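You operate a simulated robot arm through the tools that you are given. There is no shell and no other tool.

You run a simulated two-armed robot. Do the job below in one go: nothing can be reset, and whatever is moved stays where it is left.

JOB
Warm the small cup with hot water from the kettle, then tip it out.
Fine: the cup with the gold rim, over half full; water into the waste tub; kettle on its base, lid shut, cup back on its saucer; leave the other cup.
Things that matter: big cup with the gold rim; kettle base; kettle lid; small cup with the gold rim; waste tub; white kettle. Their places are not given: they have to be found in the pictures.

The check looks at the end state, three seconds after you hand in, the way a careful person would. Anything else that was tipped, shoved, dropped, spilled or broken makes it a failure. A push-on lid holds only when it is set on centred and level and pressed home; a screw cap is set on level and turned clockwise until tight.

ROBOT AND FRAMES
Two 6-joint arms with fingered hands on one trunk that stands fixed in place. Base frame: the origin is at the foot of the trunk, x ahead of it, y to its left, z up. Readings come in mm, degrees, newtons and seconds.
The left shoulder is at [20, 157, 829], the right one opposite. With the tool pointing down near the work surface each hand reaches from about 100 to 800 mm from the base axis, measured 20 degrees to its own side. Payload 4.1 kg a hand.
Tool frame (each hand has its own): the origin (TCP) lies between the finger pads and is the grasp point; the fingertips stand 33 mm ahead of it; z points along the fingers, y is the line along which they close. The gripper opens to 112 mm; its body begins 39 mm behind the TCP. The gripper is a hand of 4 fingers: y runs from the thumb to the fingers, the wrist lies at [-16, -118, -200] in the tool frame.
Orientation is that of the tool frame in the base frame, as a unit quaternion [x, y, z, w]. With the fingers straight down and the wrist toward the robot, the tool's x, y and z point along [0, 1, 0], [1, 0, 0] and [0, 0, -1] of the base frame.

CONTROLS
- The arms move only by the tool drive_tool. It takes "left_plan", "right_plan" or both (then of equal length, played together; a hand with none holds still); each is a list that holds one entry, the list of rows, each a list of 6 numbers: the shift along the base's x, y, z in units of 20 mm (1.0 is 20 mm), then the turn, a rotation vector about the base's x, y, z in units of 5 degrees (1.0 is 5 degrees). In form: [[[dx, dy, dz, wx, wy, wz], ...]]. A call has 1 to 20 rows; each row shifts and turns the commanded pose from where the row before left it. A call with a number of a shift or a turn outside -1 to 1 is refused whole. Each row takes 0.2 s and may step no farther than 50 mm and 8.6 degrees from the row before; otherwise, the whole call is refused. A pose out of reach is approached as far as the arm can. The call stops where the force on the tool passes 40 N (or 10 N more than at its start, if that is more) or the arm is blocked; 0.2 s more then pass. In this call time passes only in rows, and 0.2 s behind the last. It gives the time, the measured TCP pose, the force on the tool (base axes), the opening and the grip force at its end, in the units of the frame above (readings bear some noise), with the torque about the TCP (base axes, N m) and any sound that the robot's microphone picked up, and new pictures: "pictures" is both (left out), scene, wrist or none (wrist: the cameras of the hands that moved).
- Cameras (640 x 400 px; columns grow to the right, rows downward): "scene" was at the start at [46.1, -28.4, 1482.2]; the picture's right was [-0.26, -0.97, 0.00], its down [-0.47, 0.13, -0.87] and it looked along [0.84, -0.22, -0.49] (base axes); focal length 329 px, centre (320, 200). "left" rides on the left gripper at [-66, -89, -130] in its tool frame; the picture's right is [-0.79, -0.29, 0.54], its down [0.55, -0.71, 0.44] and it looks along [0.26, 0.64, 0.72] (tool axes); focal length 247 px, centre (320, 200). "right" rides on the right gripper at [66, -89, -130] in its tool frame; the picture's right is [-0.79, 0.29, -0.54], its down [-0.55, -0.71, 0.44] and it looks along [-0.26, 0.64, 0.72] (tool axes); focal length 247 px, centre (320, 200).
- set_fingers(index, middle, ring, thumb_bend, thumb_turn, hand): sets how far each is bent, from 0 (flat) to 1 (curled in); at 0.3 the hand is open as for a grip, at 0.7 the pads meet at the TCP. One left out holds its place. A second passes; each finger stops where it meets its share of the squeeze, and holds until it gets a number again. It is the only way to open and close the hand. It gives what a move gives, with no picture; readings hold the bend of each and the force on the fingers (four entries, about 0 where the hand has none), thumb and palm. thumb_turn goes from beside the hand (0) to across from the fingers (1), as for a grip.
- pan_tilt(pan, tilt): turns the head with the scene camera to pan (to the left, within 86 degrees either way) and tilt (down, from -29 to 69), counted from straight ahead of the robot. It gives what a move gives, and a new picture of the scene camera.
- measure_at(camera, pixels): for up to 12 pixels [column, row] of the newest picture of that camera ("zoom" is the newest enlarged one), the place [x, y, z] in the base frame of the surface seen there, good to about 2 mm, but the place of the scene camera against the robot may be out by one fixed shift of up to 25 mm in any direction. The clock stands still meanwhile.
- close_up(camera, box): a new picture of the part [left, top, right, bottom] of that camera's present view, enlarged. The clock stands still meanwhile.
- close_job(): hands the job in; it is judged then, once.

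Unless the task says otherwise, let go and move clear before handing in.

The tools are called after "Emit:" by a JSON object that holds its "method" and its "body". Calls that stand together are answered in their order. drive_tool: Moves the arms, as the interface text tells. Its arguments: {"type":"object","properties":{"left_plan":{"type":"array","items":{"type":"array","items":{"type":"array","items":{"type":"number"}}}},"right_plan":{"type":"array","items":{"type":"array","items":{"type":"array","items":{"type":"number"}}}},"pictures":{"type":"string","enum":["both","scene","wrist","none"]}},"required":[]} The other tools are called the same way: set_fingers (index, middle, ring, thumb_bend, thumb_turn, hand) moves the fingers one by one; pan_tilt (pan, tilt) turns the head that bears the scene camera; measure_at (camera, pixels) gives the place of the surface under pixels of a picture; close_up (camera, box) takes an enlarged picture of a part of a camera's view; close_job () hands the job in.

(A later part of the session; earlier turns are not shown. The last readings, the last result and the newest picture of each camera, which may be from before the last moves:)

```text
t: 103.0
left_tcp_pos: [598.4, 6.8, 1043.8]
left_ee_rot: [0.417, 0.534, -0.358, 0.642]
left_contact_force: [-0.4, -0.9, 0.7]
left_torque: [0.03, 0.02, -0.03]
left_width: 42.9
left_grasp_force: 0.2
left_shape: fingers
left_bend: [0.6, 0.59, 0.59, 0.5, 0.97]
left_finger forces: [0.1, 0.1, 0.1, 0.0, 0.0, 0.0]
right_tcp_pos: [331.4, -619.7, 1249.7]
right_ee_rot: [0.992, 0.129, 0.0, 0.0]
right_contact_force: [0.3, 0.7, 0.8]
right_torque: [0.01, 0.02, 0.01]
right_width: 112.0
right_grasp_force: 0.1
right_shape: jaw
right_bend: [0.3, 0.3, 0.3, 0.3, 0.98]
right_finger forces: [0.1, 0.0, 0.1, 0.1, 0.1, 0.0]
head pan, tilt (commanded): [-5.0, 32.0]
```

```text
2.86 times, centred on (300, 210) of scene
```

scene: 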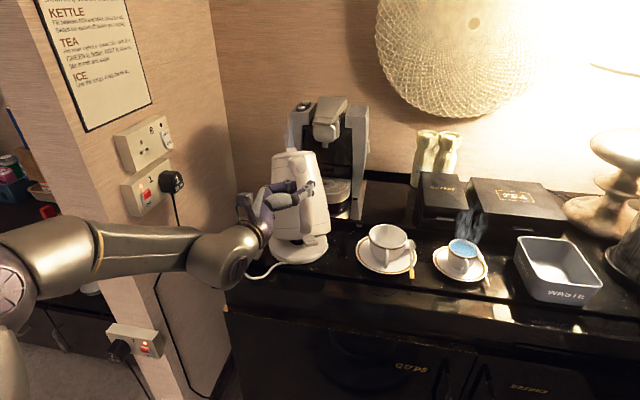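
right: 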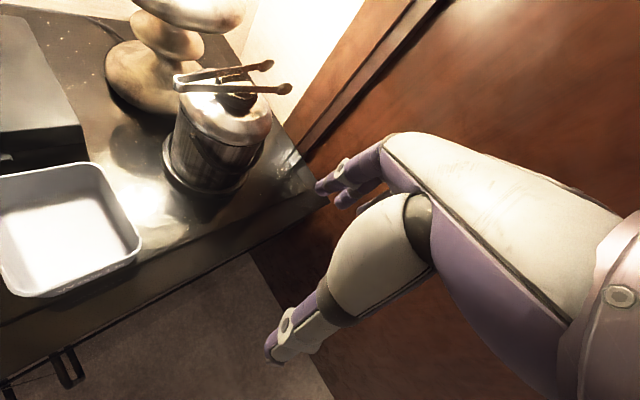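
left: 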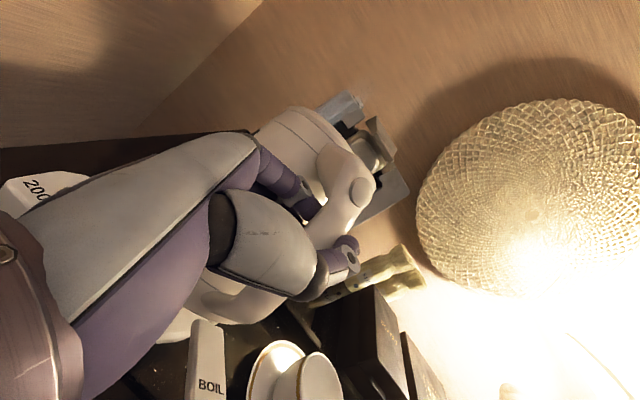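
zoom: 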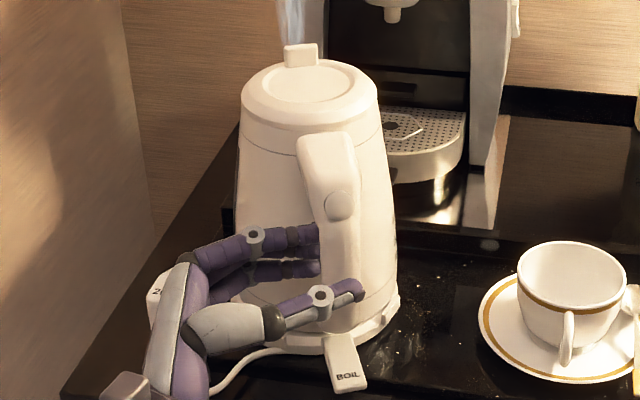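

Sliding out cleanly with no contact, and the kettle hasn't moved. I'll continue out left, then back and up to a parking place.

Emit:
{"method": "drive_tool", "body": {"left_plan": [[[-0.08, 0.7, 0, 0, 0, 0], [-0.08, 0.8, 0, 0, 0, 0], [-0.1, 0.8, 0.1, 0, 0, 0], [-0.2, 0.8, 0.2, 0, 0, 0], [-0.8, 0.3, 0.5, 0, 0, -0.3], [-0.9, 0.2, 0.5, 0, 0, -0.3], [-0.9, 0.1, 0.5, 0, 0, -0.5], [-0.9, 0.1, 0.5, 0, 0, -0.5], [-0.9, 0, 0.5, 0, 0, -0.5], [-0.9, 0, 0.5, 0, 0, -0.5], [-0.9, 0, 0.5, 0, 0, -0.5]]], "pictures": "scene"}}

Emit:
{"method": "close_up", "body": {"camera": "scene", "box": [225, 140, 345, 290]}}

```text
t: 105.4
left_tcp_pos: [463.0, 81.5, 1123.4]
left_ee_rot: [0.486, 0.472, -0.442, 0.588]
left_contact_force: [0.8, 0.1, 0.2]
left_torque: [-0.01, 0.02, 0.03]
left_width: 43.1
left_grasp_force: 0.0
left_shape: fingers
left_bend: [0.6, 0.59, 0.59, 0.5, 0.97]
left_finger forces: [0.0, 0.1, 0.1, 0.0, 0.0, 0.1]
right_tcp_pos: [331.0, -618.2, 1249.9]
right_ee_rot: [0.992, 0.13, 0.0, 0.0]
right_contact_force: [-0.1, 0.0, 0.1]
right_torque: [-0.03, 0.01, -0.02]
right_width: 111.6
right_grasp_force: 0.0
right_shape: jaw
right_bend: [0.3, 0.3, 0.3, 0.3, 0.98]
right_finger forces: [0.0, 0.1, 0.0, 0.0, 0.0, 0.0]
head pan, tilt (commanded): [-5.0, 32.0]
```

scene: 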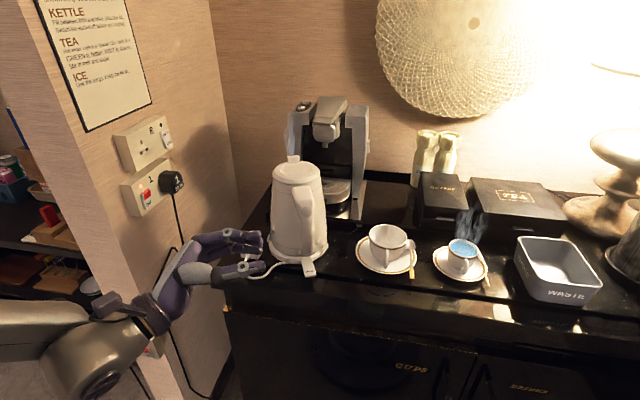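

```text
2.67 times, centred on (285, 215) of scene
```

zoom: 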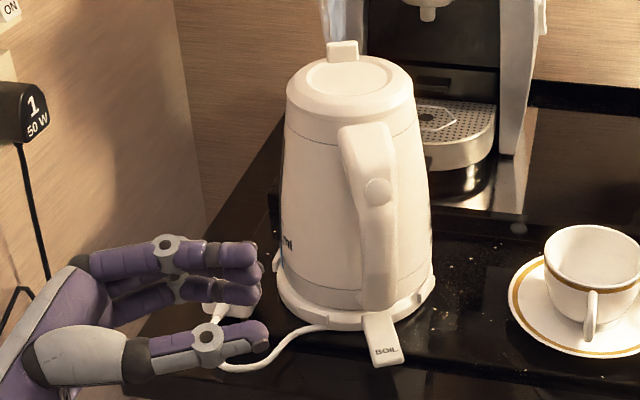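

The kettle is back on its base, upright with the lid shut, very close to where it started. Next is the cup: I'll pre-shape the right hand with thumb, index and middle just wider than the 62 mm cup and the ring finger straight, then bring it in above and behind the cup.

Emit:
{"method": "set_fingers", "body": {"hand": "right", "index": 0.42, "middle": 0.42, "ring": 0.1, "thumb_bend": 0.42}}

Emit:
{"method": "drive_tool", "body": {"right_plan": [[[0.5, 0.782, -0.4, 0, 0, -0.357], [0.6, 0.782, -0.5, 0, 0, -0.357], [0.677, 0.782, -0.568, 0, 0, -0.357], [0.677, 0.782, -0.568, 0, 0, -0.357], [0.677, 0.782, -0.568, 0, 0, -0.357], [0.677, 0.782, -0.568, 0, 0, -0.357], [0.677, 0.782, -0.568, 0, 0, -0.357], [0.677, 0.782, -0.568, 0, 0, -0.357], [0.677, 0.782, -0.568, 0, 0, -0.357], [0.677, 0.782, -0.568, 0, 0, -0.357], [0.677, 0.782, -0.568, 0, 0, -0.357], [0.677, 0.782, -0.568, 0, 0, -0.357]]], "pictures": "both"}}

```text
t: 106.4
left_tcp_pos: [461.7, 82.3, 1122.9]
left_ee_rot: [0.487, 0.471, -0.441, 0.589]
left_contact_force: [-0.3, -0.2, 0.5]
left_torque: [-0.03, 0.0, 0.03]
left_width: 43.2
left_grasp_force: 0.0
left_shape: fingers
left_bend: [0.6, 0.59, 0.59, 0.5, 0.97]
left_finger forces: [0.0, 0.1, 0.1, 0.0, 0.0, 0.0]
right_tcp_pos: [331.0, -618.9, 1249.0]
right_ee_rot: [0.992, 0.128, 0.0, 0.0]
right_contact_force: [0.8, -0.7, -0.5]
right_torque: [0.0, -0.01, 0.0]
right_width: 80.5
right_grasp_force: 0.0
right_shape: fingers
right_bend: [0.42, 0.42, 0.1, 0.42, 0.98]
right_finger forces: [0.0, 0.1, 0.0, 0.1, 0.1, 0.1]
head pan, tilt (commanded): [-5.0, 32.0]
```

```text
t: 109.0
left_tcp_pos: [462.4, 83.7, 1123.3]
left_ee_rot: [0.486, 0.471, -0.441, 0.588]
left_contact_force: [0.3, 0.2, 0.2]
left_torque: [0.0, 0.01, 0.01]
left_width: 43.2
left_grasp_force: 0.0
left_shape: fingers
left_bend: [0.6, 0.59, 0.59, 0.5, 0.97]
left_finger forces: [0.0, 0.1, 0.1, 0.0, 0.1, 0.0]
right_tcp_pos: [487.1, -432.4, 1117.0]
right_ee_rot: [0.998, -0.058, 0.001, 0.0]
right_contact_force: [-0.4, -0.5, -0.5]
right_torque: [-0.02, -0.02, -0.03]
right_width: 80.4
right_grasp_force: 0.2
right_shape: fingers
right_bend: [0.42, 0.42, 0.1, 0.42, 0.98]
right_finger forces: [0.0, 0.0, 0.0, 0.1, 0.0, 0.1]
head pan, tilt (commanded): [-5.0, 32.0]
```

scene: 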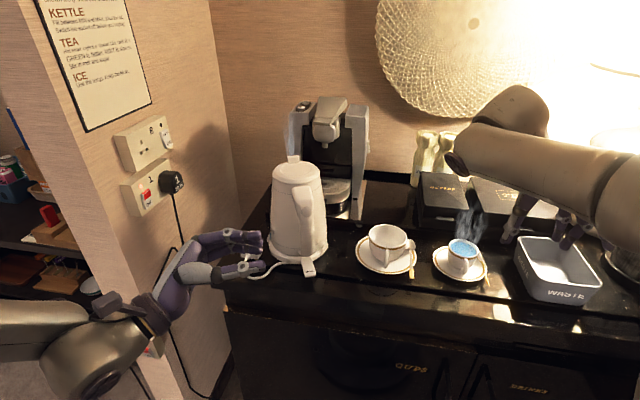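
right: 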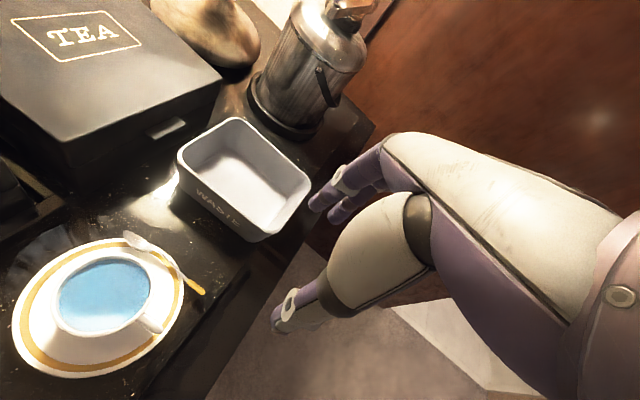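

The right camera has a clear view of the cup at (105,290) and the spoon. I'll measure rim, handle and spoon positions precisely.

Emit:
{"method": "close_up", "body": {"camera": "right", "box": [0, 220, 220, 390]}}

Emit:
{"method": "measure_at", "body": {"camera": "zoom", "pixels": [[160, 170], [210, 90], [310, 60], [420, 80], [445, 140], [400, 220], [300, 290], [200, 260], [440, 310], [380, 60], [500, 140], [590, 205]]}}

```text
2.35 times, centred on (110, 305) of right
```

zoom: 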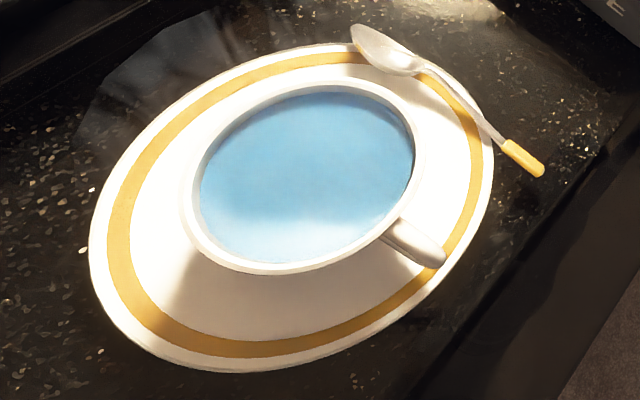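

```text
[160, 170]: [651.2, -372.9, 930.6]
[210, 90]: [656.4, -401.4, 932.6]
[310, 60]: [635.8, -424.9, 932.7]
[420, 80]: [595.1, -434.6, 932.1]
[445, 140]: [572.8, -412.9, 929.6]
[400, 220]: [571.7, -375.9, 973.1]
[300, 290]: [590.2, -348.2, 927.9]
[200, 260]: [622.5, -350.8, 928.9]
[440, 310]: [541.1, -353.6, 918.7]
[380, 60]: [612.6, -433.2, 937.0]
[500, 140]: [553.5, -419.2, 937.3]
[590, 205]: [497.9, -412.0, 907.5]
```

Emit:
{"method": "measure_at", "body": {"camera": "zoom", "pixels": [[194, 190], [238, 112], [330, 84], [406, 118], [418, 165], [370, 235], [290, 269], [212, 240], [440, 258], [410, 245], [350, 30], [385, 55]]}}

```text
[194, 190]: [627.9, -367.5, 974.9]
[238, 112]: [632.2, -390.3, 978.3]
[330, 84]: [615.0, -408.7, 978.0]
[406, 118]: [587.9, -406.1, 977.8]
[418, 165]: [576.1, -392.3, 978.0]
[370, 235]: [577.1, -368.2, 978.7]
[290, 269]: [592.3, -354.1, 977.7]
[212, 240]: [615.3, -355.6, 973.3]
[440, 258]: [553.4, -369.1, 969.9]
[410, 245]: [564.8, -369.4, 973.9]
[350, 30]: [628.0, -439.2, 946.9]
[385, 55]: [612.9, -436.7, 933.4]
```

The rim circle is centred at (603,-381) with z≈978, and the spoon's bowl tip stands up to z≈947 at heading about -67° from the cup. Gripping with the fingers at heading -45° and the thumb at 135° clears both spoon and cup handle, so I'll yaw the right hand to that and move closer, staying above.

Emit:
{"method": "drive_tool", "body": {"right_plan": [[[0.33, 0.145, -0.21, 0, 0, 0.94], [0.33, 0.145, -0.21, 0, 0, 0.94], [0.33, 0.145, -0.21, 0, 0, 0.94], [0.33, 0.145, -0.21, 0, 0, 0.94], [0.33, 0.145, -0.21, 0, 0, 0.94], [0.33, 0.145, -0.21, 0, 0, 0.94], [0.33, 0.145, -0.21, 0, 0, 0.94], [0.33, 0.145, -0.21, 0, 0, 0.94], [0.33, 0.145, -0.21, 0, 0, 0.94], [0.33, 0.145, -0.21, 0, 0, 0.94], [0.33, 0.145, -0.21, 0, 0, 0.92]]], "pictures": "both"}}

Emit:
{"method": "close_up", "body": {"camera": "scene", "box": [400, 150, 560, 300]}}

```text
t: 111.4
left_tcp_pos: [461.7, 82.6, 1122.8]
left_ee_rot: [0.486, 0.471, -0.441, 0.589]
left_contact_force: [-0.2, 0.6, 0.7]
left_torque: [-0.01, 0.01, -0.02]
left_width: 43.1
left_grasp_force: 0.0
left_shape: fingers
left_bend: [0.6, 0.59, 0.59, 0.5, 0.97]
left_finger forces: [0.0, 0.0, 0.0, 0.1, 0.0, 0.0]
right_tcp_pos: [560.6, -400.7, 1071.0]
right_ee_rot: [0.923, 0.384, -0.001, 0.0]
right_contact_force: [0.6, -0.4, 0.0]
right_torque: [-0.04, -0.02, 0.01]
right_width: 80.5
right_grasp_force: 0.0
right_shape: fingers
right_bend: [0.42, 0.42, 0.1, 0.42, 0.98]
right_finger forces: [0.1, 0.1, 0.1, 0.0, 0.0, 0.0]
head pan, tilt (commanded): [-5.0, 32.0]
```

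scene: 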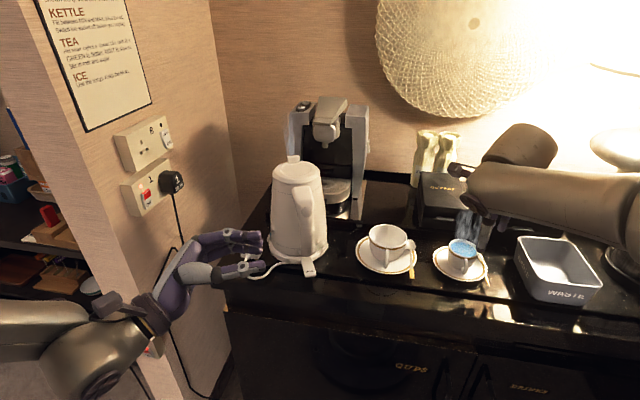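
right: 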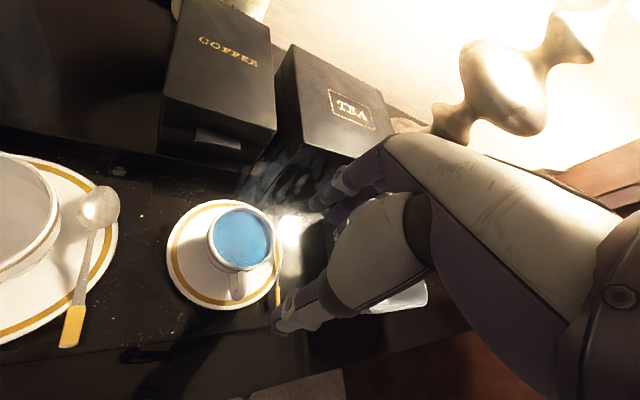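

```text
2.67 times, centred on (480, 225) of scene
```

zoom: 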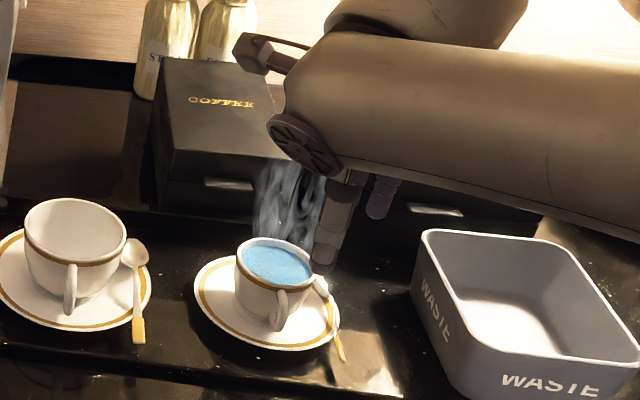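

The hand is above and beside the cup. I'll measure my thumb and fingertip positions in the right camera to confirm the geometry before positioning over the cup.

Emit:
{"method": "close_up", "body": {"camera": "right", "box": [160, 140, 420, 340]}}

Emit:
{"method": "measure_at", "body": {"camera": "zoom", "pixels": [[310, 430], [300, 440], [335, 380], [395, 160], [410, 150], [450, 110], [480, 70], [420, 175], [200, 245], [380, 340], [350, 355], [440, 150]]}}

```text
2.00 times, centred on (290, 240) of right
```

zoom: 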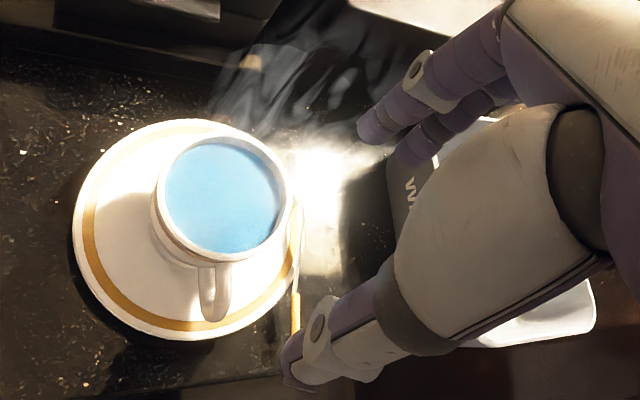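

```text
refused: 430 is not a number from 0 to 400
```

Emit:
{"method": "measure_at", "body": {"camera": "zoom", "pixels": [[290, 375], [305, 350], [330, 330], [365, 125], [375, 115], [405, 95], [430, 75], [405, 150], [425, 140], [470, 60], [375, 320], [230, 190]]}}

```text
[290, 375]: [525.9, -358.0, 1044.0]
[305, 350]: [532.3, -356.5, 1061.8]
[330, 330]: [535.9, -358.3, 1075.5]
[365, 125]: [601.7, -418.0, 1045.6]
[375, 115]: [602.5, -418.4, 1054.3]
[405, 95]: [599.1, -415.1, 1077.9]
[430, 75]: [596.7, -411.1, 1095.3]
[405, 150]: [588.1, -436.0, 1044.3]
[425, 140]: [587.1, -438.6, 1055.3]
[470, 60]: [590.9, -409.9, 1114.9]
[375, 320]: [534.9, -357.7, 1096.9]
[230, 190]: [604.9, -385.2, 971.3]
```

The geometry is confirmed: index at +12, middle at -10, with inner faces about 40 mm from the TCP on both sides. I'll narrow slightly, yaw 5° more for spoon clearance and move over the cup's centre, with the fingertips still above the rim.

Emit:
{"method": "set_fingers", "body": {"hand": "right", "index": 0.44, "middle": 0.44, "ring": 0.1, "thumb_bend": 0.44}}

Emit:
{"method": "drive_tool", "body": {"right_plan": [[[0.53, 0.24, -0.4, 0, 0, 0.25], [0.53, 0.24, -0.4, 0, 0, 0.25], [0.53, 0.24, -0.4, 0, 0, 0.25], [0.53, 0.24, -0.4, 0, 0, 0.25]]], "pictures": "both"}}

Emit:
{"method": "close_up", "body": {"camera": "right", "box": [200, 140, 440, 340]}}

Emit:
{"method": "close_up", "body": {"camera": "scene", "box": [410, 190, 530, 300]}}

```text
t: 112.4
left_tcp_pos: [463.1, 82.6, 1123.5]
left_ee_rot: [0.486, 0.472, -0.441, 0.588]
left_contact_force: [0.0, 0.0, -0.6]
left_torque: [0.02, 0.0, 0.04]
left_width: 43.3
left_grasp_force: 0.0
left_shape: fingers
left_bend: [0.6, 0.59, 0.59, 0.5, 0.97]
left_finger forces: [0.1, 0.0, 0.1, 0.1, 0.1, 0.0]
right_tcp_pos: [560.3, -401.7, 1070.6]
right_ee_rot: [0.924, 0.383, 0.0, 0.0]
right_contact_force: [0.0, -0.5, -0.5]
right_torque: [0.01, 0.06, -0.03]
right_width: 75.2
right_grasp_force: 0.1
right_shape: fingers
right_bend: [0.44, 0.44, 0.1, 0.44, 0.98]
right_finger forces: [0.0, 0.0, 0.1, 0.0, 0.0, 0.0]
head pan, tilt (commanded): [-5.0, 32.0]
```

```text
t: 113.4
left_tcp_pos: [462.4, 82.2, 1123.0]
left_ee_rot: [0.486, 0.471, -0.442, 0.589]
left_contact_force: [0.5, -0.4, 0.6]
left_torque: [-0.02, -0.01, 0.01]
left_width: 43.5
left_grasp_force: 0.0
left_shape: fingers
left_bend: [0.6, 0.59, 0.59, 0.5, 0.97]
left_finger forces: [0.1, 0.0, 0.0, 0.0, 0.1, 0.0]
right_tcp_pos: [602.4, -381.1, 1039.0]
right_ee_rot: [0.906, 0.424, 0.0, 0.0]
right_contact_force: [-0.4, 0.6, -0.4]
right_torque: [0.02, -0.03, -0.03]
right_width: 74.9
right_grasp_force: 0.1
right_shape: fingers
right_bend: [0.44, 0.44, 0.1, 0.44, 0.98]
right_finger forces: [0.0, 0.0, 0.1, 0.0, 0.0, 0.0]
head pan, tilt (commanded): [-5.0, 32.0]
```

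scene: 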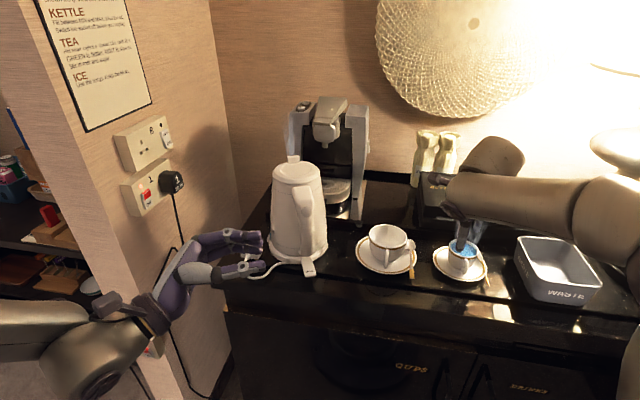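
right: 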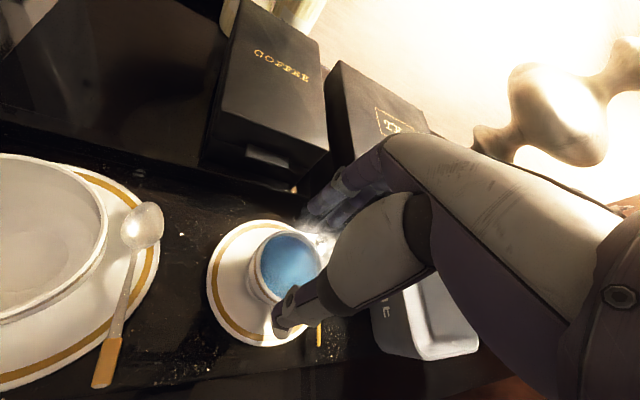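

```text
2.00 times, centred on (320, 240) of right
```

zoom: 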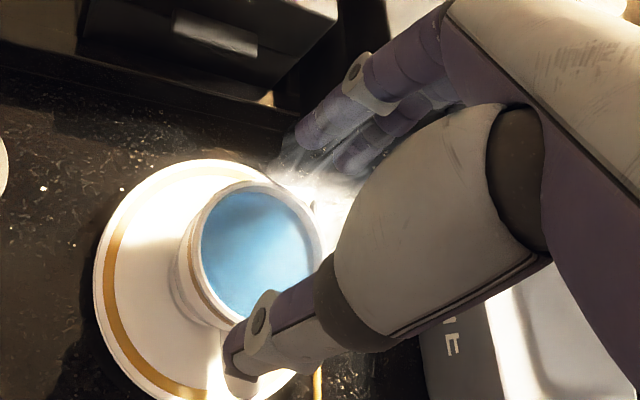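

```text
3.64 times, centred on (470, 245) of scene
```

zoom: 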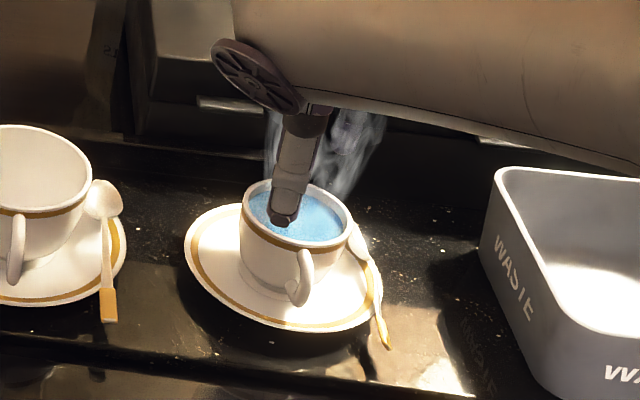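

Emit:
{"method": "measure_at", "body": {"camera": "zoom", "pixels": [[235, 345], [245, 330], [265, 340], [298, 138], [310, 130], [345, 165], [360, 155], [250, 300], [200, 240], [240, 183], [318, 250], [225, 325]]}}

```text
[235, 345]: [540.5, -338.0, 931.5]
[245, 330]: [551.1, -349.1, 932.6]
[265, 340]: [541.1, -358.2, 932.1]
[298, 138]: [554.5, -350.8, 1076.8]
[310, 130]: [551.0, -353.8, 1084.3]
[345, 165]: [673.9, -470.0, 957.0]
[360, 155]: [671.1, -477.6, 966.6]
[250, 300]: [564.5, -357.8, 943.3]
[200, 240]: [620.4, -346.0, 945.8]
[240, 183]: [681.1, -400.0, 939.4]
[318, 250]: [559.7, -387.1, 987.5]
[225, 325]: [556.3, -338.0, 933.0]
```

Emit:
{"method": "close_up", "body": {"camera": "right", "box": [200, 140, 440, 340]}}

Emit:
{"method": "measure_at", "body": {"camera": "zoom", "pixels": [[235, 350], [245, 335], [265, 330], [298, 138], [310, 130], [345, 165], [360, 155], [285, 310], [200, 240], [240, 183], [318, 250], [190, 260]]}}

```text
2.00 times, centred on (320, 240) of right
```

zoom: 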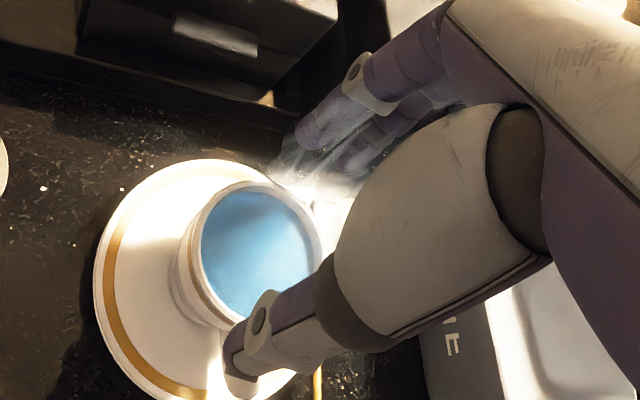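

```text
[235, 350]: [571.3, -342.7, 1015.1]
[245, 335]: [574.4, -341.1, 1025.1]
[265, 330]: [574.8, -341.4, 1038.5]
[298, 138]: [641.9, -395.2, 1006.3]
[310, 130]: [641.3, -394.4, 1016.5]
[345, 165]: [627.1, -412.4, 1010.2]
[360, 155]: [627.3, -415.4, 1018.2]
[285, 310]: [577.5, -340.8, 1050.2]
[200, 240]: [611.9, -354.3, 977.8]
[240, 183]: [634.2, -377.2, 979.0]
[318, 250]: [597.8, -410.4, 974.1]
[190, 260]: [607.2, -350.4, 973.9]
```

The cup is centred between thumb and fingers (about 3 mm clearance at the thumb, 8 mm at the fingers), so I'll shift 2 mm toward the thumb side and descend to where the tips reach rim level.

Emit:
{"method": "drive_tool", "body": {"right_plan": [[[-0.075, 0.065, -0.3, 0, 0, 0], [0, 0, -0.35, 0, 0, 0], [0, 0, -0.35, 0, 0, 0]]], "pictures": "both"}}

Emit:
{"method": "close_up", "body": {"camera": "right", "box": [220, 140, 460, 340]}}

Emit:
{"method": "close_up", "body": {"camera": "scene", "box": [425, 215, 505, 285]}}

```text
t: 114.2
left_tcp_pos: [462.7, 82.0, 1123.6]
left_ee_rot: [0.486, 0.471, -0.442, 0.588]
left_contact_force: [-0.1, 0.4, 0.1]
left_torque: [-0.02, -0.07, 0.0]
left_width: 43.0
left_grasp_force: 0.0
left_shape: fingers
left_bend: [0.6, 0.59, 0.59, 0.5, 0.97]
left_finger forces: [0.1, 0.0, 0.1, 0.0, 0.1, 0.1]
right_tcp_pos: [600.1, -380.7, 1017.9]
right_ee_rot: [0.906, 0.423, 0.0, 0.001]
right_contact_force: [0.1, 0.3, 0.0]
right_torque: [0.05, 0.02, 0.03]
right_width: 75.0
right_grasp_force: 0.0
right_shape: fingers
right_bend: [0.44, 0.44, 0.1, 0.44, 0.98]
right_finger forces: [0.1, 0.1, 0.1, 0.0, 0.0, 0.1]
head pan, tilt (commanded): [-5.0, 32.0]
```

scene: 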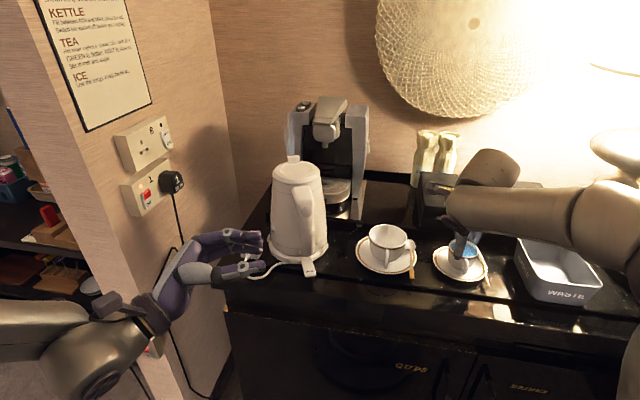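
right: 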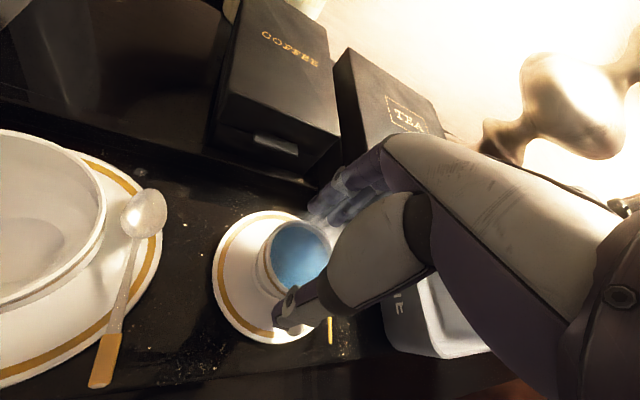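

```text
2.00 times, centred on (340, 240) of right
```

zoom: 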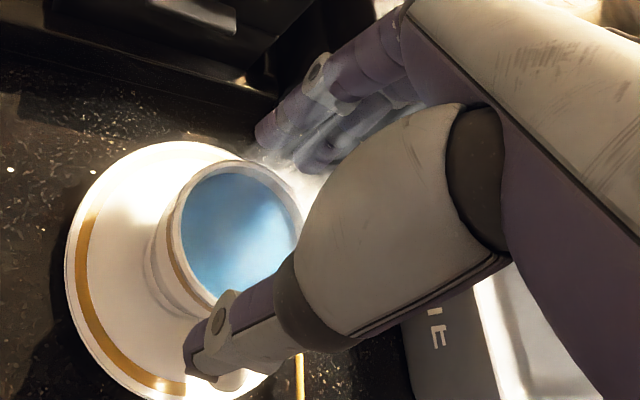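

```text
5.71 times, centred on (465, 250) of scene
```

zoom: 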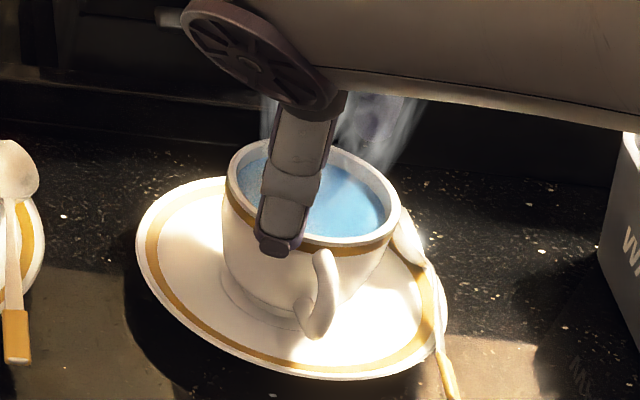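

The thumb is just outside the rim, left of the handle, with no contact. I'll descend further in small steps.

Emit:
{"method": "drive_tool", "body": {"right_plan": [[[0, 0, -0.25, 0, 0, 0], [0, 0, -0.25, 0, 0, 0], [0, 0, -0.25, 0, 0, 0], [0, 0, -0.25, 0, 0, 0]]], "pictures": "wrist"}}

Emit:
{"method": "close_up", "body": {"camera": "scene", "box": [425, 215, 505, 285]}}

Emit:
{"method": "close_up", "body": {"camera": "right", "box": [220, 140, 460, 340]}}

```text
t: 115.2
left_tcp_pos: [462.3, 82.4, 1123.5]
left_ee_rot: [0.486, 0.472, -0.441, 0.588]
left_contact_force: [0.1, -0.6, 0.4]
left_torque: [-0.03, 0.0, 0.0]
left_width: 42.9
left_grasp_force: 0.1
left_shape: fingers
left_bend: [0.6, 0.59, 0.59, 0.5, 0.97]
left_finger forces: [0.1, 0.1, 0.0, 0.0, 0.1, 0.0]
right_tcp_pos: [601.0, -381.5, 999.4]
right_ee_rot: [0.906, 0.423, 0.001, -0.001]
right_contact_force: [0.4, 0.8, -0.2]
right_torque: [-0.03, -0.02, -0.04]
right_width: 74.7
right_grasp_force: 0.0
right_shape: fingers
right_bend: [0.44, 0.44, 0.1, 0.44, 0.98]
right_finger forces: [0.1, 0.1, 0.1, 0.2, 0.0, 0.0]
head pan, tilt (commanded): [-5.0, 32.0]
```

right: 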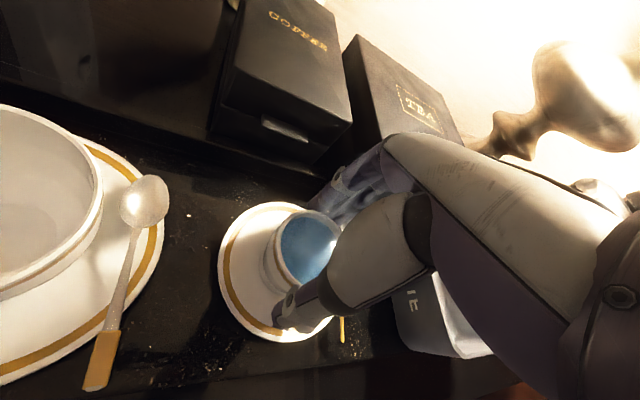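

```text
5.71 times, centred on (465, 250) of scene
```

zoom: 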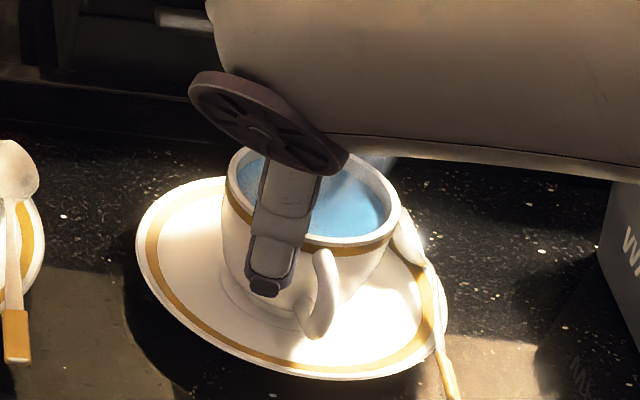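

```text
2.00 times, centred on (340, 240) of right
```

zoom: 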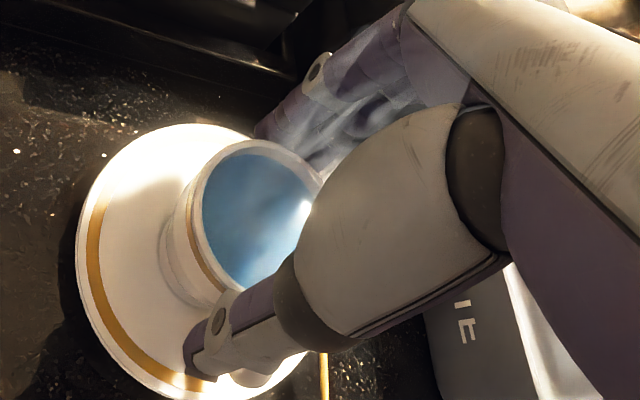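

Still no contact, and the thumb clears the cup's handle. I'll go down the last 18 mm, leaving the tips about 15 mm above the saucer.

Emit:
{"method": "drive_tool", "body": {"right_plan": [[[0, 0, -0.25, 0, 0, 0], [0, 0, -0.25, 0, 0, 0], [0, 0, -0.25, 0, 0, 0], [0, 0, -0.15, 0, 0, 0]]], "pictures": "wrist"}}

Emit:
{"method": "close_up", "body": {"camera": "scene", "box": [425, 215, 505, 285]}}

Emit:
{"method": "close_up", "body": {"camera": "right", "box": [220, 140, 460, 340]}}

```text
t: 116.2
left_tcp_pos: [461.9, 83.1, 1124.0]
left_ee_rot: [0.487, 0.471, -0.441, 0.589]
left_contact_force: [0.1, 0.9, 0.4]
left_torque: [-0.01, -0.03, 0.01]
left_width: 43.4
left_grasp_force: 0.1
left_shape: fingers
left_bend: [0.6, 0.59, 0.59, 0.5, 0.97]
left_finger forces: [0.0, 0.0, 0.0, 0.1, 0.1, 0.1]
right_tcp_pos: [600.5, -379.8, 980.8]
right_ee_rot: [0.906, 0.423, 0.001, 0.0]
right_contact_force: [-0.3, 0.0, 1.2]
right_torque: [-0.01, 0.0, 0.02]
right_width: 74.9
right_grasp_force: 0.2
right_shape: fingers
right_bend: [0.44, 0.44, 0.1, 0.44, 0.98]
right_finger forces: [0.0, 0.0, 0.1, 0.0, 0.1, 0.0]
head pan, tilt (commanded): [-5.0, 32.0]
```

right: 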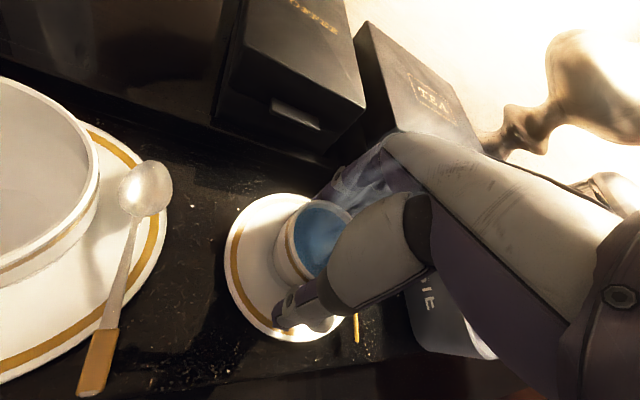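

```text
5.71 times, centred on (465, 250) of scene
```

zoom: 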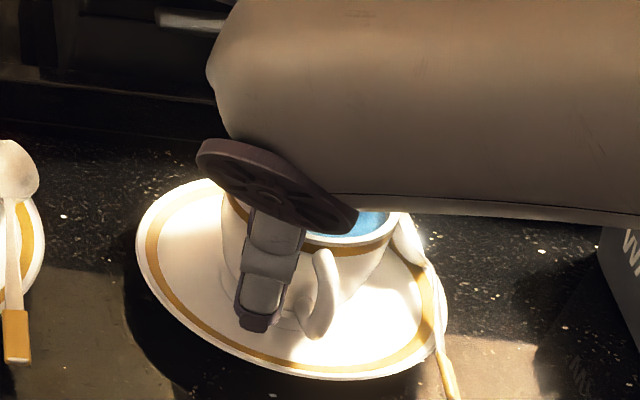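

```text
2.00 times, centred on (340, 240) of right
```

zoom: 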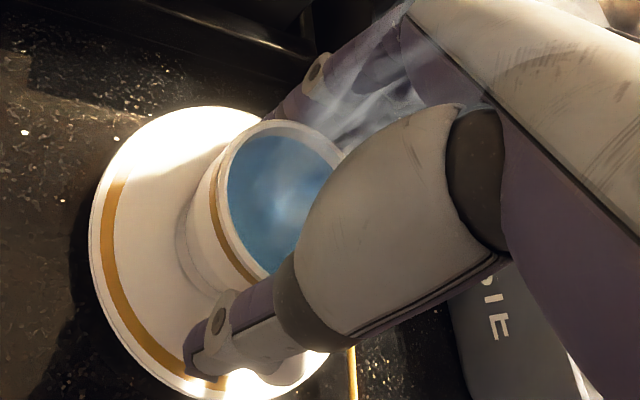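

The hand surrounds the cup without touching it. I'll close the thumb, index and middle together in small steps until they touch.

Emit:
{"method": "set_fingers", "body": {"hand": "right", "index": 0.465, "middle": 0.465, "thumb_bend": 0.465}}

Emit:
{"method": "set_fingers", "body": {"hand": "right", "index": 0.48, "middle": 0.48, "thumb_bend": 0.48}}

```text
t: 117.2
left_tcp_pos: [463.0, 81.5, 1123.8]
left_ee_rot: [0.485, 0.472, -0.442, 0.588]
left_contact_force: [-0.5, -0.4, -0.2]
left_torque: [0.03, -0.02, 0.02]
left_width: 43.1
left_grasp_force: 0.1
left_shape: fingers
left_bend: [0.6, 0.59, 0.59, 0.5, 0.97]
left_finger forces: [0.0, 0.1, 0.1, 0.0, 0.0, 0.1]
right_tcp_pos: [601.3, -381.0, 980.1]
right_ee_rot: [0.906, 0.422, 0.0, 0.0]
right_contact_force: [0.7, 0.7, -0.7]
right_torque: [0.01, -0.01, 0.03]
right_width: 69.7
right_grasp_force: 0.5
right_shape: fingers
right_bend: [0.46, 0.46, 0.1, 0.46, 0.98]
right_finger forces: [0.3, 0.1, 0.1, 0.0, 0.0, 0.0]
head pan, tilt (commanded): [-5.0, 32.0]
```

```text
t: 118.2
left_tcp_pos: [462.3, 81.7, 1122.4]
left_ee_rot: [0.486, 0.471, -0.442, 0.588]
left_contact_force: [-0.3, -0.1, 0.4]
left_torque: [0.03, -0.01, 0.0]
left_width: 43.2
left_grasp_force: 0.0
left_shape: fingers
left_bend: [0.6, 0.59, 0.59, 0.5, 0.97]
left_finger forces: [0.0, 0.1, 0.1, 0.0, 0.0, 0.0]
right_tcp_pos: [600.0, -379.9, 979.5]
right_ee_rot: [0.906, 0.423, -0.001, 0.0]
right_contact_force: [0.5, -0.9, 0.2]
right_torque: [0.0, 0.0, -0.01]
right_width: 64.7
right_grasp_force: 0.1
right_shape: fingers
right_bend: [0.47, 0.48, 0.1, 0.48, 0.98]
right_finger forces: [0.6, 0.0, 0.0, 0.1, 0.3, 0.0]
head pan, tilt (commanded): [-5.0, 32.0]
```

The index (0.6 N) and thumb (0.3 N) have just touched. I'll close a bit more and check the cup stays put.

Emit:
{"method": "set_fingers", "body": {"hand": "right", "index": 0.5, "middle": 0.5, "thumb_bend": 0.5}}

Emit:
{"method": "close_up", "body": {"camera": "scene", "box": [425, 215, 505, 285]}}

Emit:
{"method": "close_up", "body": {"camera": "right", "box": [220, 140, 460, 340]}}

```text
t: 119.2
left_tcp_pos: [461.6, 81.7, 1123.2]
left_ee_rot: [0.486, 0.471, -0.442, 0.588]
left_contact_force: [-0.1, 0.5, 0.2]
left_torque: [-0.03, 0.02, 0.0]
left_width: 43.2
left_grasp_force: 0.1
left_shape: fingers
left_bend: [0.6, 0.59, 0.59, 0.5, 0.97]
left_finger forces: [0.1, 0.0, 0.0, 0.1, 0.1, 0.0]
right_tcp_pos: [601.9, -380.2, 980.0]
right_ee_rot: [0.906, 0.422, -0.001, -0.001]
right_contact_force: [0.3, 0.2, -0.2]
right_torque: [0.02, 0.02, -0.02]
right_width: 62.2
right_grasp_force: 1.9
right_shape: fingers
right_bend: [0.48, 0.5, 0.1, 0.49, 0.98]
right_finger forces: [2.0, 0.1, 0.0, 0.0, 1.8, 0.1]
head pan, tilt (commanded): [-5.0, 32.0]
```

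```text
5.71 times, centred on (465, 250) of scene
```

zoom: 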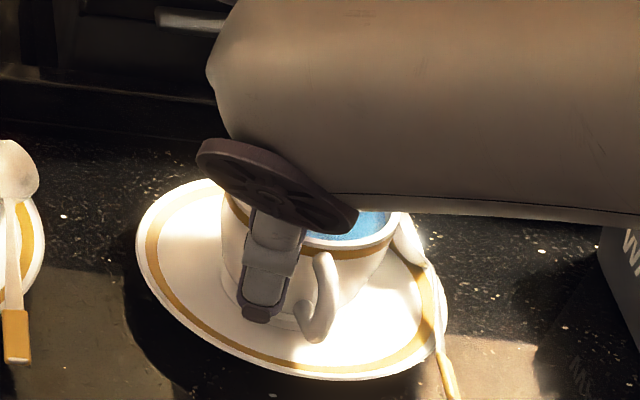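

```text
2.00 times, centred on (340, 240) of right
```

zoom: 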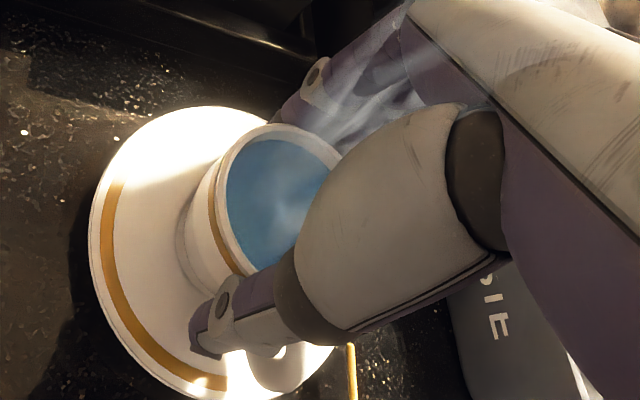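

The index and thumb hold lightly while the middle finger isn't touching yet. I'll bring the middle in to make a three-point grip.

Emit:
{"method": "set_fingers", "body": {"hand": "right", "index": 0.5, "middle": 0.54, "thumb_bend": 0.5}}

Emit:
{"method": "set_fingers", "body": {"hand": "right", "index": 0.52, "middle": 0.58, "thumb_bend": 0.54}}

Emit:
{"method": "close_up", "body": {"camera": "right", "box": [220, 140, 460, 340]}}

```text
t: 120.2
left_tcp_pos: [462.9, 82.6, 1122.8]
left_ee_rot: [0.486, 0.471, -0.442, 0.589]
left_contact_force: [0.2, 1.4, 0.2]
left_torque: [0.0, 0.01, -0.03]
left_width: 43.5
left_grasp_force: 0.1
left_shape: fingers
left_bend: [0.6, 0.59, 0.59, 0.5, 0.97]
left_finger forces: [0.0, 0.1, 0.1, 0.1, 0.0, 0.0]
right_tcp_pos: [601.0, -379.1, 980.0]
right_ee_rot: [0.907, 0.422, 0.0, 0.0]
right_contact_force: [0.9, -0.9, 0.8]
right_torque: [-0.04, 0.0, 0.02]
right_width: 62.0
right_grasp_force: 3.2
right_shape: fingers
right_bend: [0.49, 0.52, 0.1, 0.48, 0.97]
right_finger forces: [1.4, 2.1, 0.0, 0.0, 3.1, 0.0]
head pan, tilt (commanded): [-5.0, 32.0]
```

```text
t: 121.2
left_tcp_pos: [463.0, 83.7, 1123.3]
left_ee_rot: [0.486, 0.472, -0.441, 0.589]
left_contact_force: [0.9, 0.0, -0.4]
left_torque: [0.0, 0.03, 0.01]
left_width: 43.0
left_grasp_force: 0.0
left_shape: fingers
left_bend: [0.6, 0.59, 0.59, 0.5, 0.97]
left_finger forces: [0.1, 0.0, 0.0, 0.1, 0.0, 0.1]
right_tcp_pos: [601.2, -380.9, 981.2]
right_ee_rot: [0.906, 0.423, 0.0, 0.0]
right_contact_force: [0.1, -0.4, -0.5]
right_torque: [-0.04, 0.02, -0.01]
right_width: 60.1
right_grasp_force: 7.2
right_shape: fingers
right_bend: [0.5, 0.53, 0.1, 0.5, 0.97]
right_finger forces: [3.2, 4.0, 0.0, 0.0, 6.9, 0.1]
head pan, tilt (commanded): [-5.0, 32.0]
```

```text
2.00 times, centred on (340, 240) of right
```

zoom: 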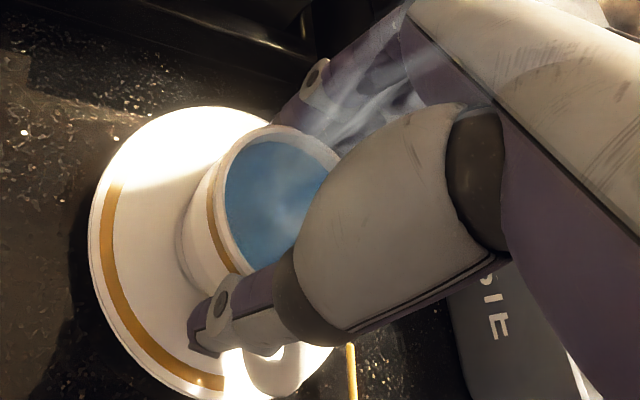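

I have a balanced three-point hold of about 7 N. I'll firm it up moderately.

Emit:
{"method": "set_fingers", "body": {"hand": "right", "index": 0.58, "middle": 0.65, "thumb_bend": 0.61}}

Emit:
{"method": "close_up", "body": {"camera": "right", "box": [220, 140, 460, 340]}}

Emit:
{"method": "close_up", "body": {"camera": "scene", "box": [425, 215, 505, 285]}}

```text
t: 122.2
left_tcp_pos: [461.5, 83.2, 1123.5]
left_ee_rot: [0.486, 0.472, -0.441, 0.589]
left_contact_force: [0.5, 0.0, 0.1]
left_torque: [0.04, 0.0, -0.02]
left_width: 43.3
left_grasp_force: 0.0
left_shape: fingers
left_bend: [0.6, 0.59, 0.59, 0.5, 0.97]
left_finger forces: [0.1, 0.1, 0.0, 0.0, 0.0, 0.1]
right_tcp_pos: [600.0, -381.3, 980.5]
right_ee_rot: [0.906, 0.422, 0.0, 0.001]
right_contact_force: [0.5, -1.0, 2.6]
right_torque: [-0.08, -0.04, -0.03]
right_width: 57.8
right_grasp_force: 16.3
right_shape: fingers
right_bend: [0.51, 0.56, 0.1, 0.52, 0.97]
right_finger forces: [7.4, 9.0, 0.0, 0.0, 16.1, 0.0]
head pan, tilt (commanded): [-5.0, 32.0]
```

```text
2.00 times, centred on (340, 240) of right
```

zoom: 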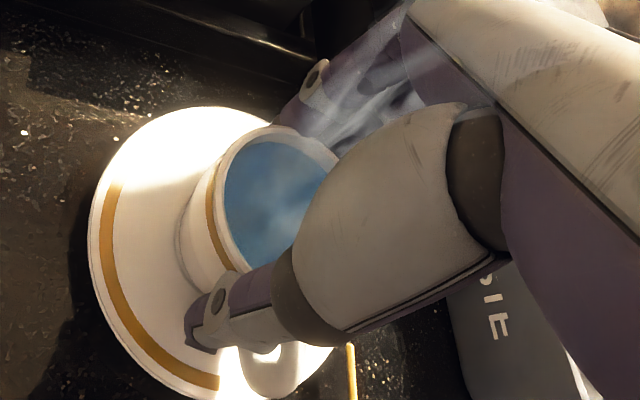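

```text
5.71 times, centred on (465, 250) of scene
```

zoom: 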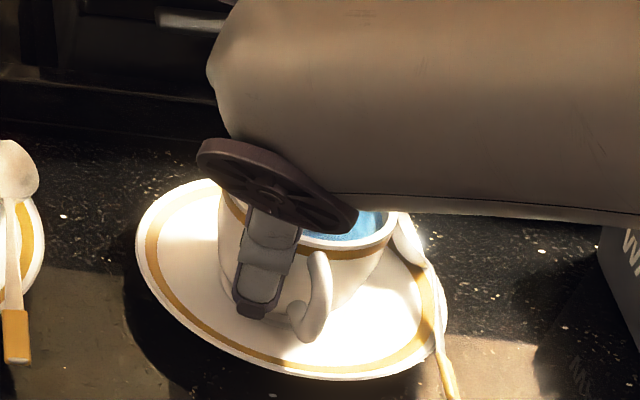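

The grip is about 16 N and the cup is still level. I'll lift slowly, checking that it stays level and doesn't drag the saucer.

Emit:
{"method": "drive_tool", "body": {"right_plan": [[[0, 0, 0.1, 0, 0, 0], [0, 0, 0.15, 0, 0, 0], [0, 0, 0.2, 0, 0, 0], [0, 0, 0.25, 0, 0, 0]]], "pictures": "wrist"}}

Emit:
{"method": "close_up", "body": {"camera": "scene", "box": [425, 205, 505, 285]}}

Emit:
{"method": "close_up", "body": {"camera": "right", "box": [220, 140, 460, 340]}}

```text
t: 123.2
left_tcp_pos: [462.5, 81.8, 1124.2]
left_ee_rot: [0.486, 0.471, -0.442, 0.589]
left_contact_force: [-0.4, 0.5, -0.4]
left_torque: [0.0, 0.01, 0.03]
left_width: 43.2
left_grasp_force: 0.1
left_shape: fingers
left_bend: [0.6, 0.59, 0.59, 0.5, 0.97]
left_finger forces: [0.1, 0.0, 0.0, 0.0, 0.0, 0.0]
right_tcp_pos: [600.2, -379.1, 994.6]
right_ee_rot: [0.906, 0.423, 0.001, 0.0]
right_contact_force: [0.4, 0.5, 0.1]
right_torque: [0.0, 0.0, -0.01]
right_width: 57.5
right_grasp_force: 15.9
right_shape: fingers
right_bend: [0.51, 0.56, 0.1, 0.52, 0.96]
right_finger forces: [7.2, 8.4, 0.1, 0.0, 16.2, 0.1]
head pan, tilt (commanded): [-5.0, 32.0]
```

right: 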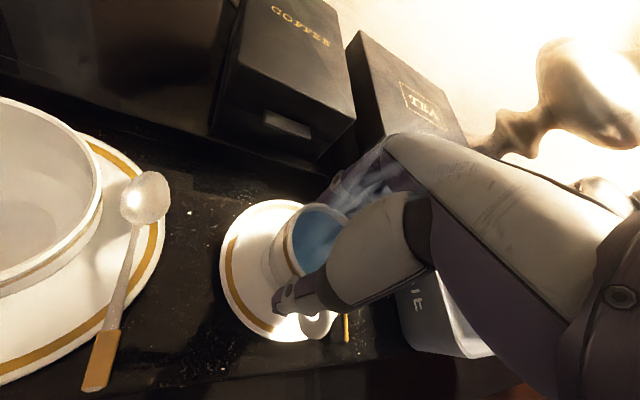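

```text
5.00 times, centred on (465, 245) of scene
```

zoom: 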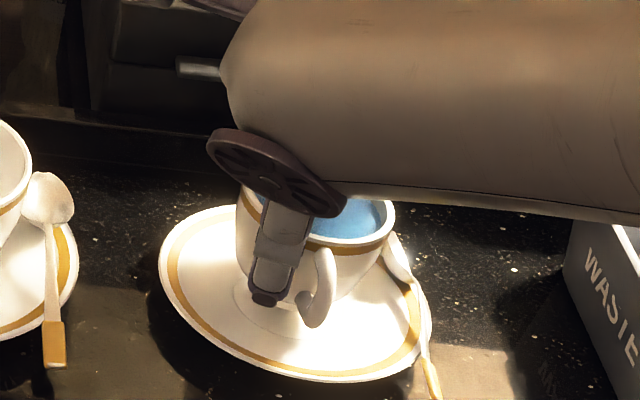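

```text
2.00 times, centred on (340, 240) of right
```

zoom: 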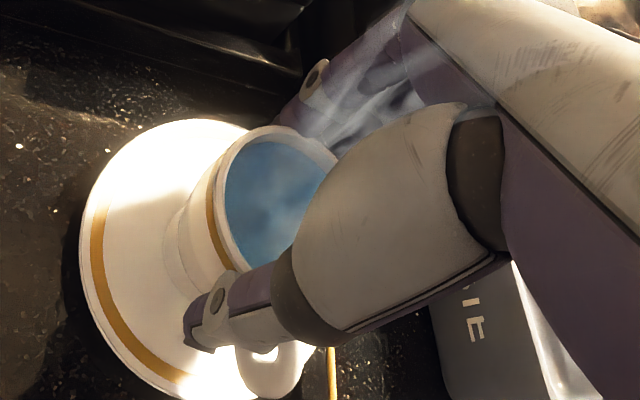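

The cup rises level with the hand and the saucer and spoon stay put. I'll raise it well above the tub's rim.

Emit:
{"method": "drive_tool", "body": {"right_plan": [[[0, 0, 0.25, 0, 0, 0], [0, 0, 0.35, 0, 0, 0], [0, 0, 0.45, 0, 0, 0], [0, 0, 0.5, 0, 0, 0], [0, 0, 0.5, 0, 0, 0], [0, 0, 0.5, 0, 0, 0], [0, 0, 0.5, 0, 0, 0], [0, 0, 0.5, 0, 0, 0], [0, 0, 0.4, 0, 0, 0], [0, 0, 0.3, 0, 0, 0], [0, 0, 0.2, 0, 0, 0]]], "pictures": "both"}}

Emit:
{"method": "close_up", "body": {"camera": "scene", "box": [420, 180, 600, 310]}}

```text
t: 125.6
left_tcp_pos: [462.2, 82.2, 1123.0]
left_ee_rot: [0.486, 0.472, -0.442, 0.588]
left_contact_force: [-0.3, -0.2, 0.5]
left_torque: [0.0, 0.05, -0.02]
left_width: 43.3
left_grasp_force: 0.0
left_shape: fingers
left_bend: [0.6, 0.59, 0.59, 0.5, 0.97]
left_finger forces: [0.0, 0.1, 0.0, 0.1, 0.0, 0.1]
right_tcp_pos: [599.3, -381.9, 1084.2]
right_ee_rot: [0.906, 0.422, -0.001, -0.001]
right_contact_force: [-0.2, -0.1, -1.5]
right_torque: [0.01, 0.0, 0.03]
right_width: 57.7
right_grasp_force: 16.3
right_shape: fingers
right_bend: [0.51, 0.56, 0.1, 0.52, 0.96]
right_finger forces: [7.3, 8.3, 0.0, 0.1, 16.2, 0.0]
head pan, tilt (commanded): [-5.0, 32.0]
```

scene: 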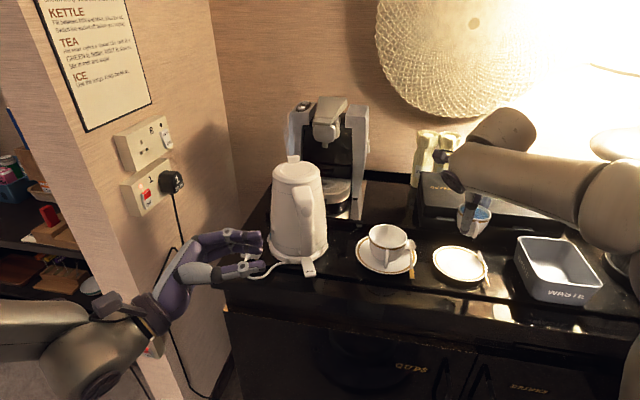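
right: 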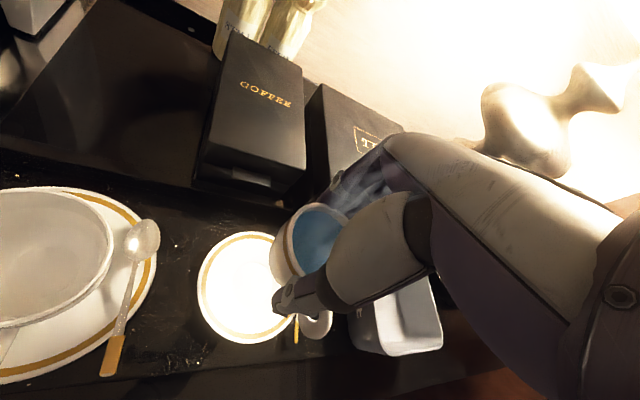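

```text
3.08 times, centred on (510, 245) of scene
```

zoom: 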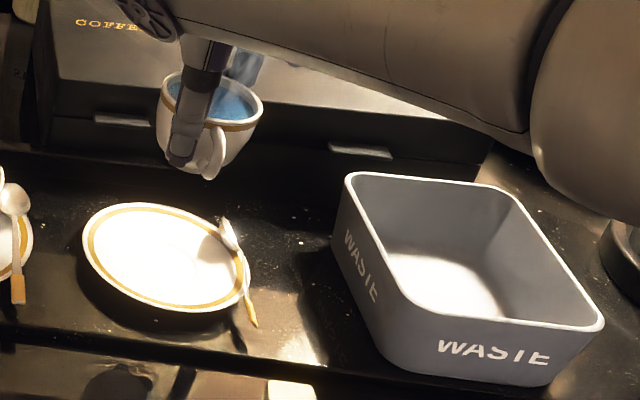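

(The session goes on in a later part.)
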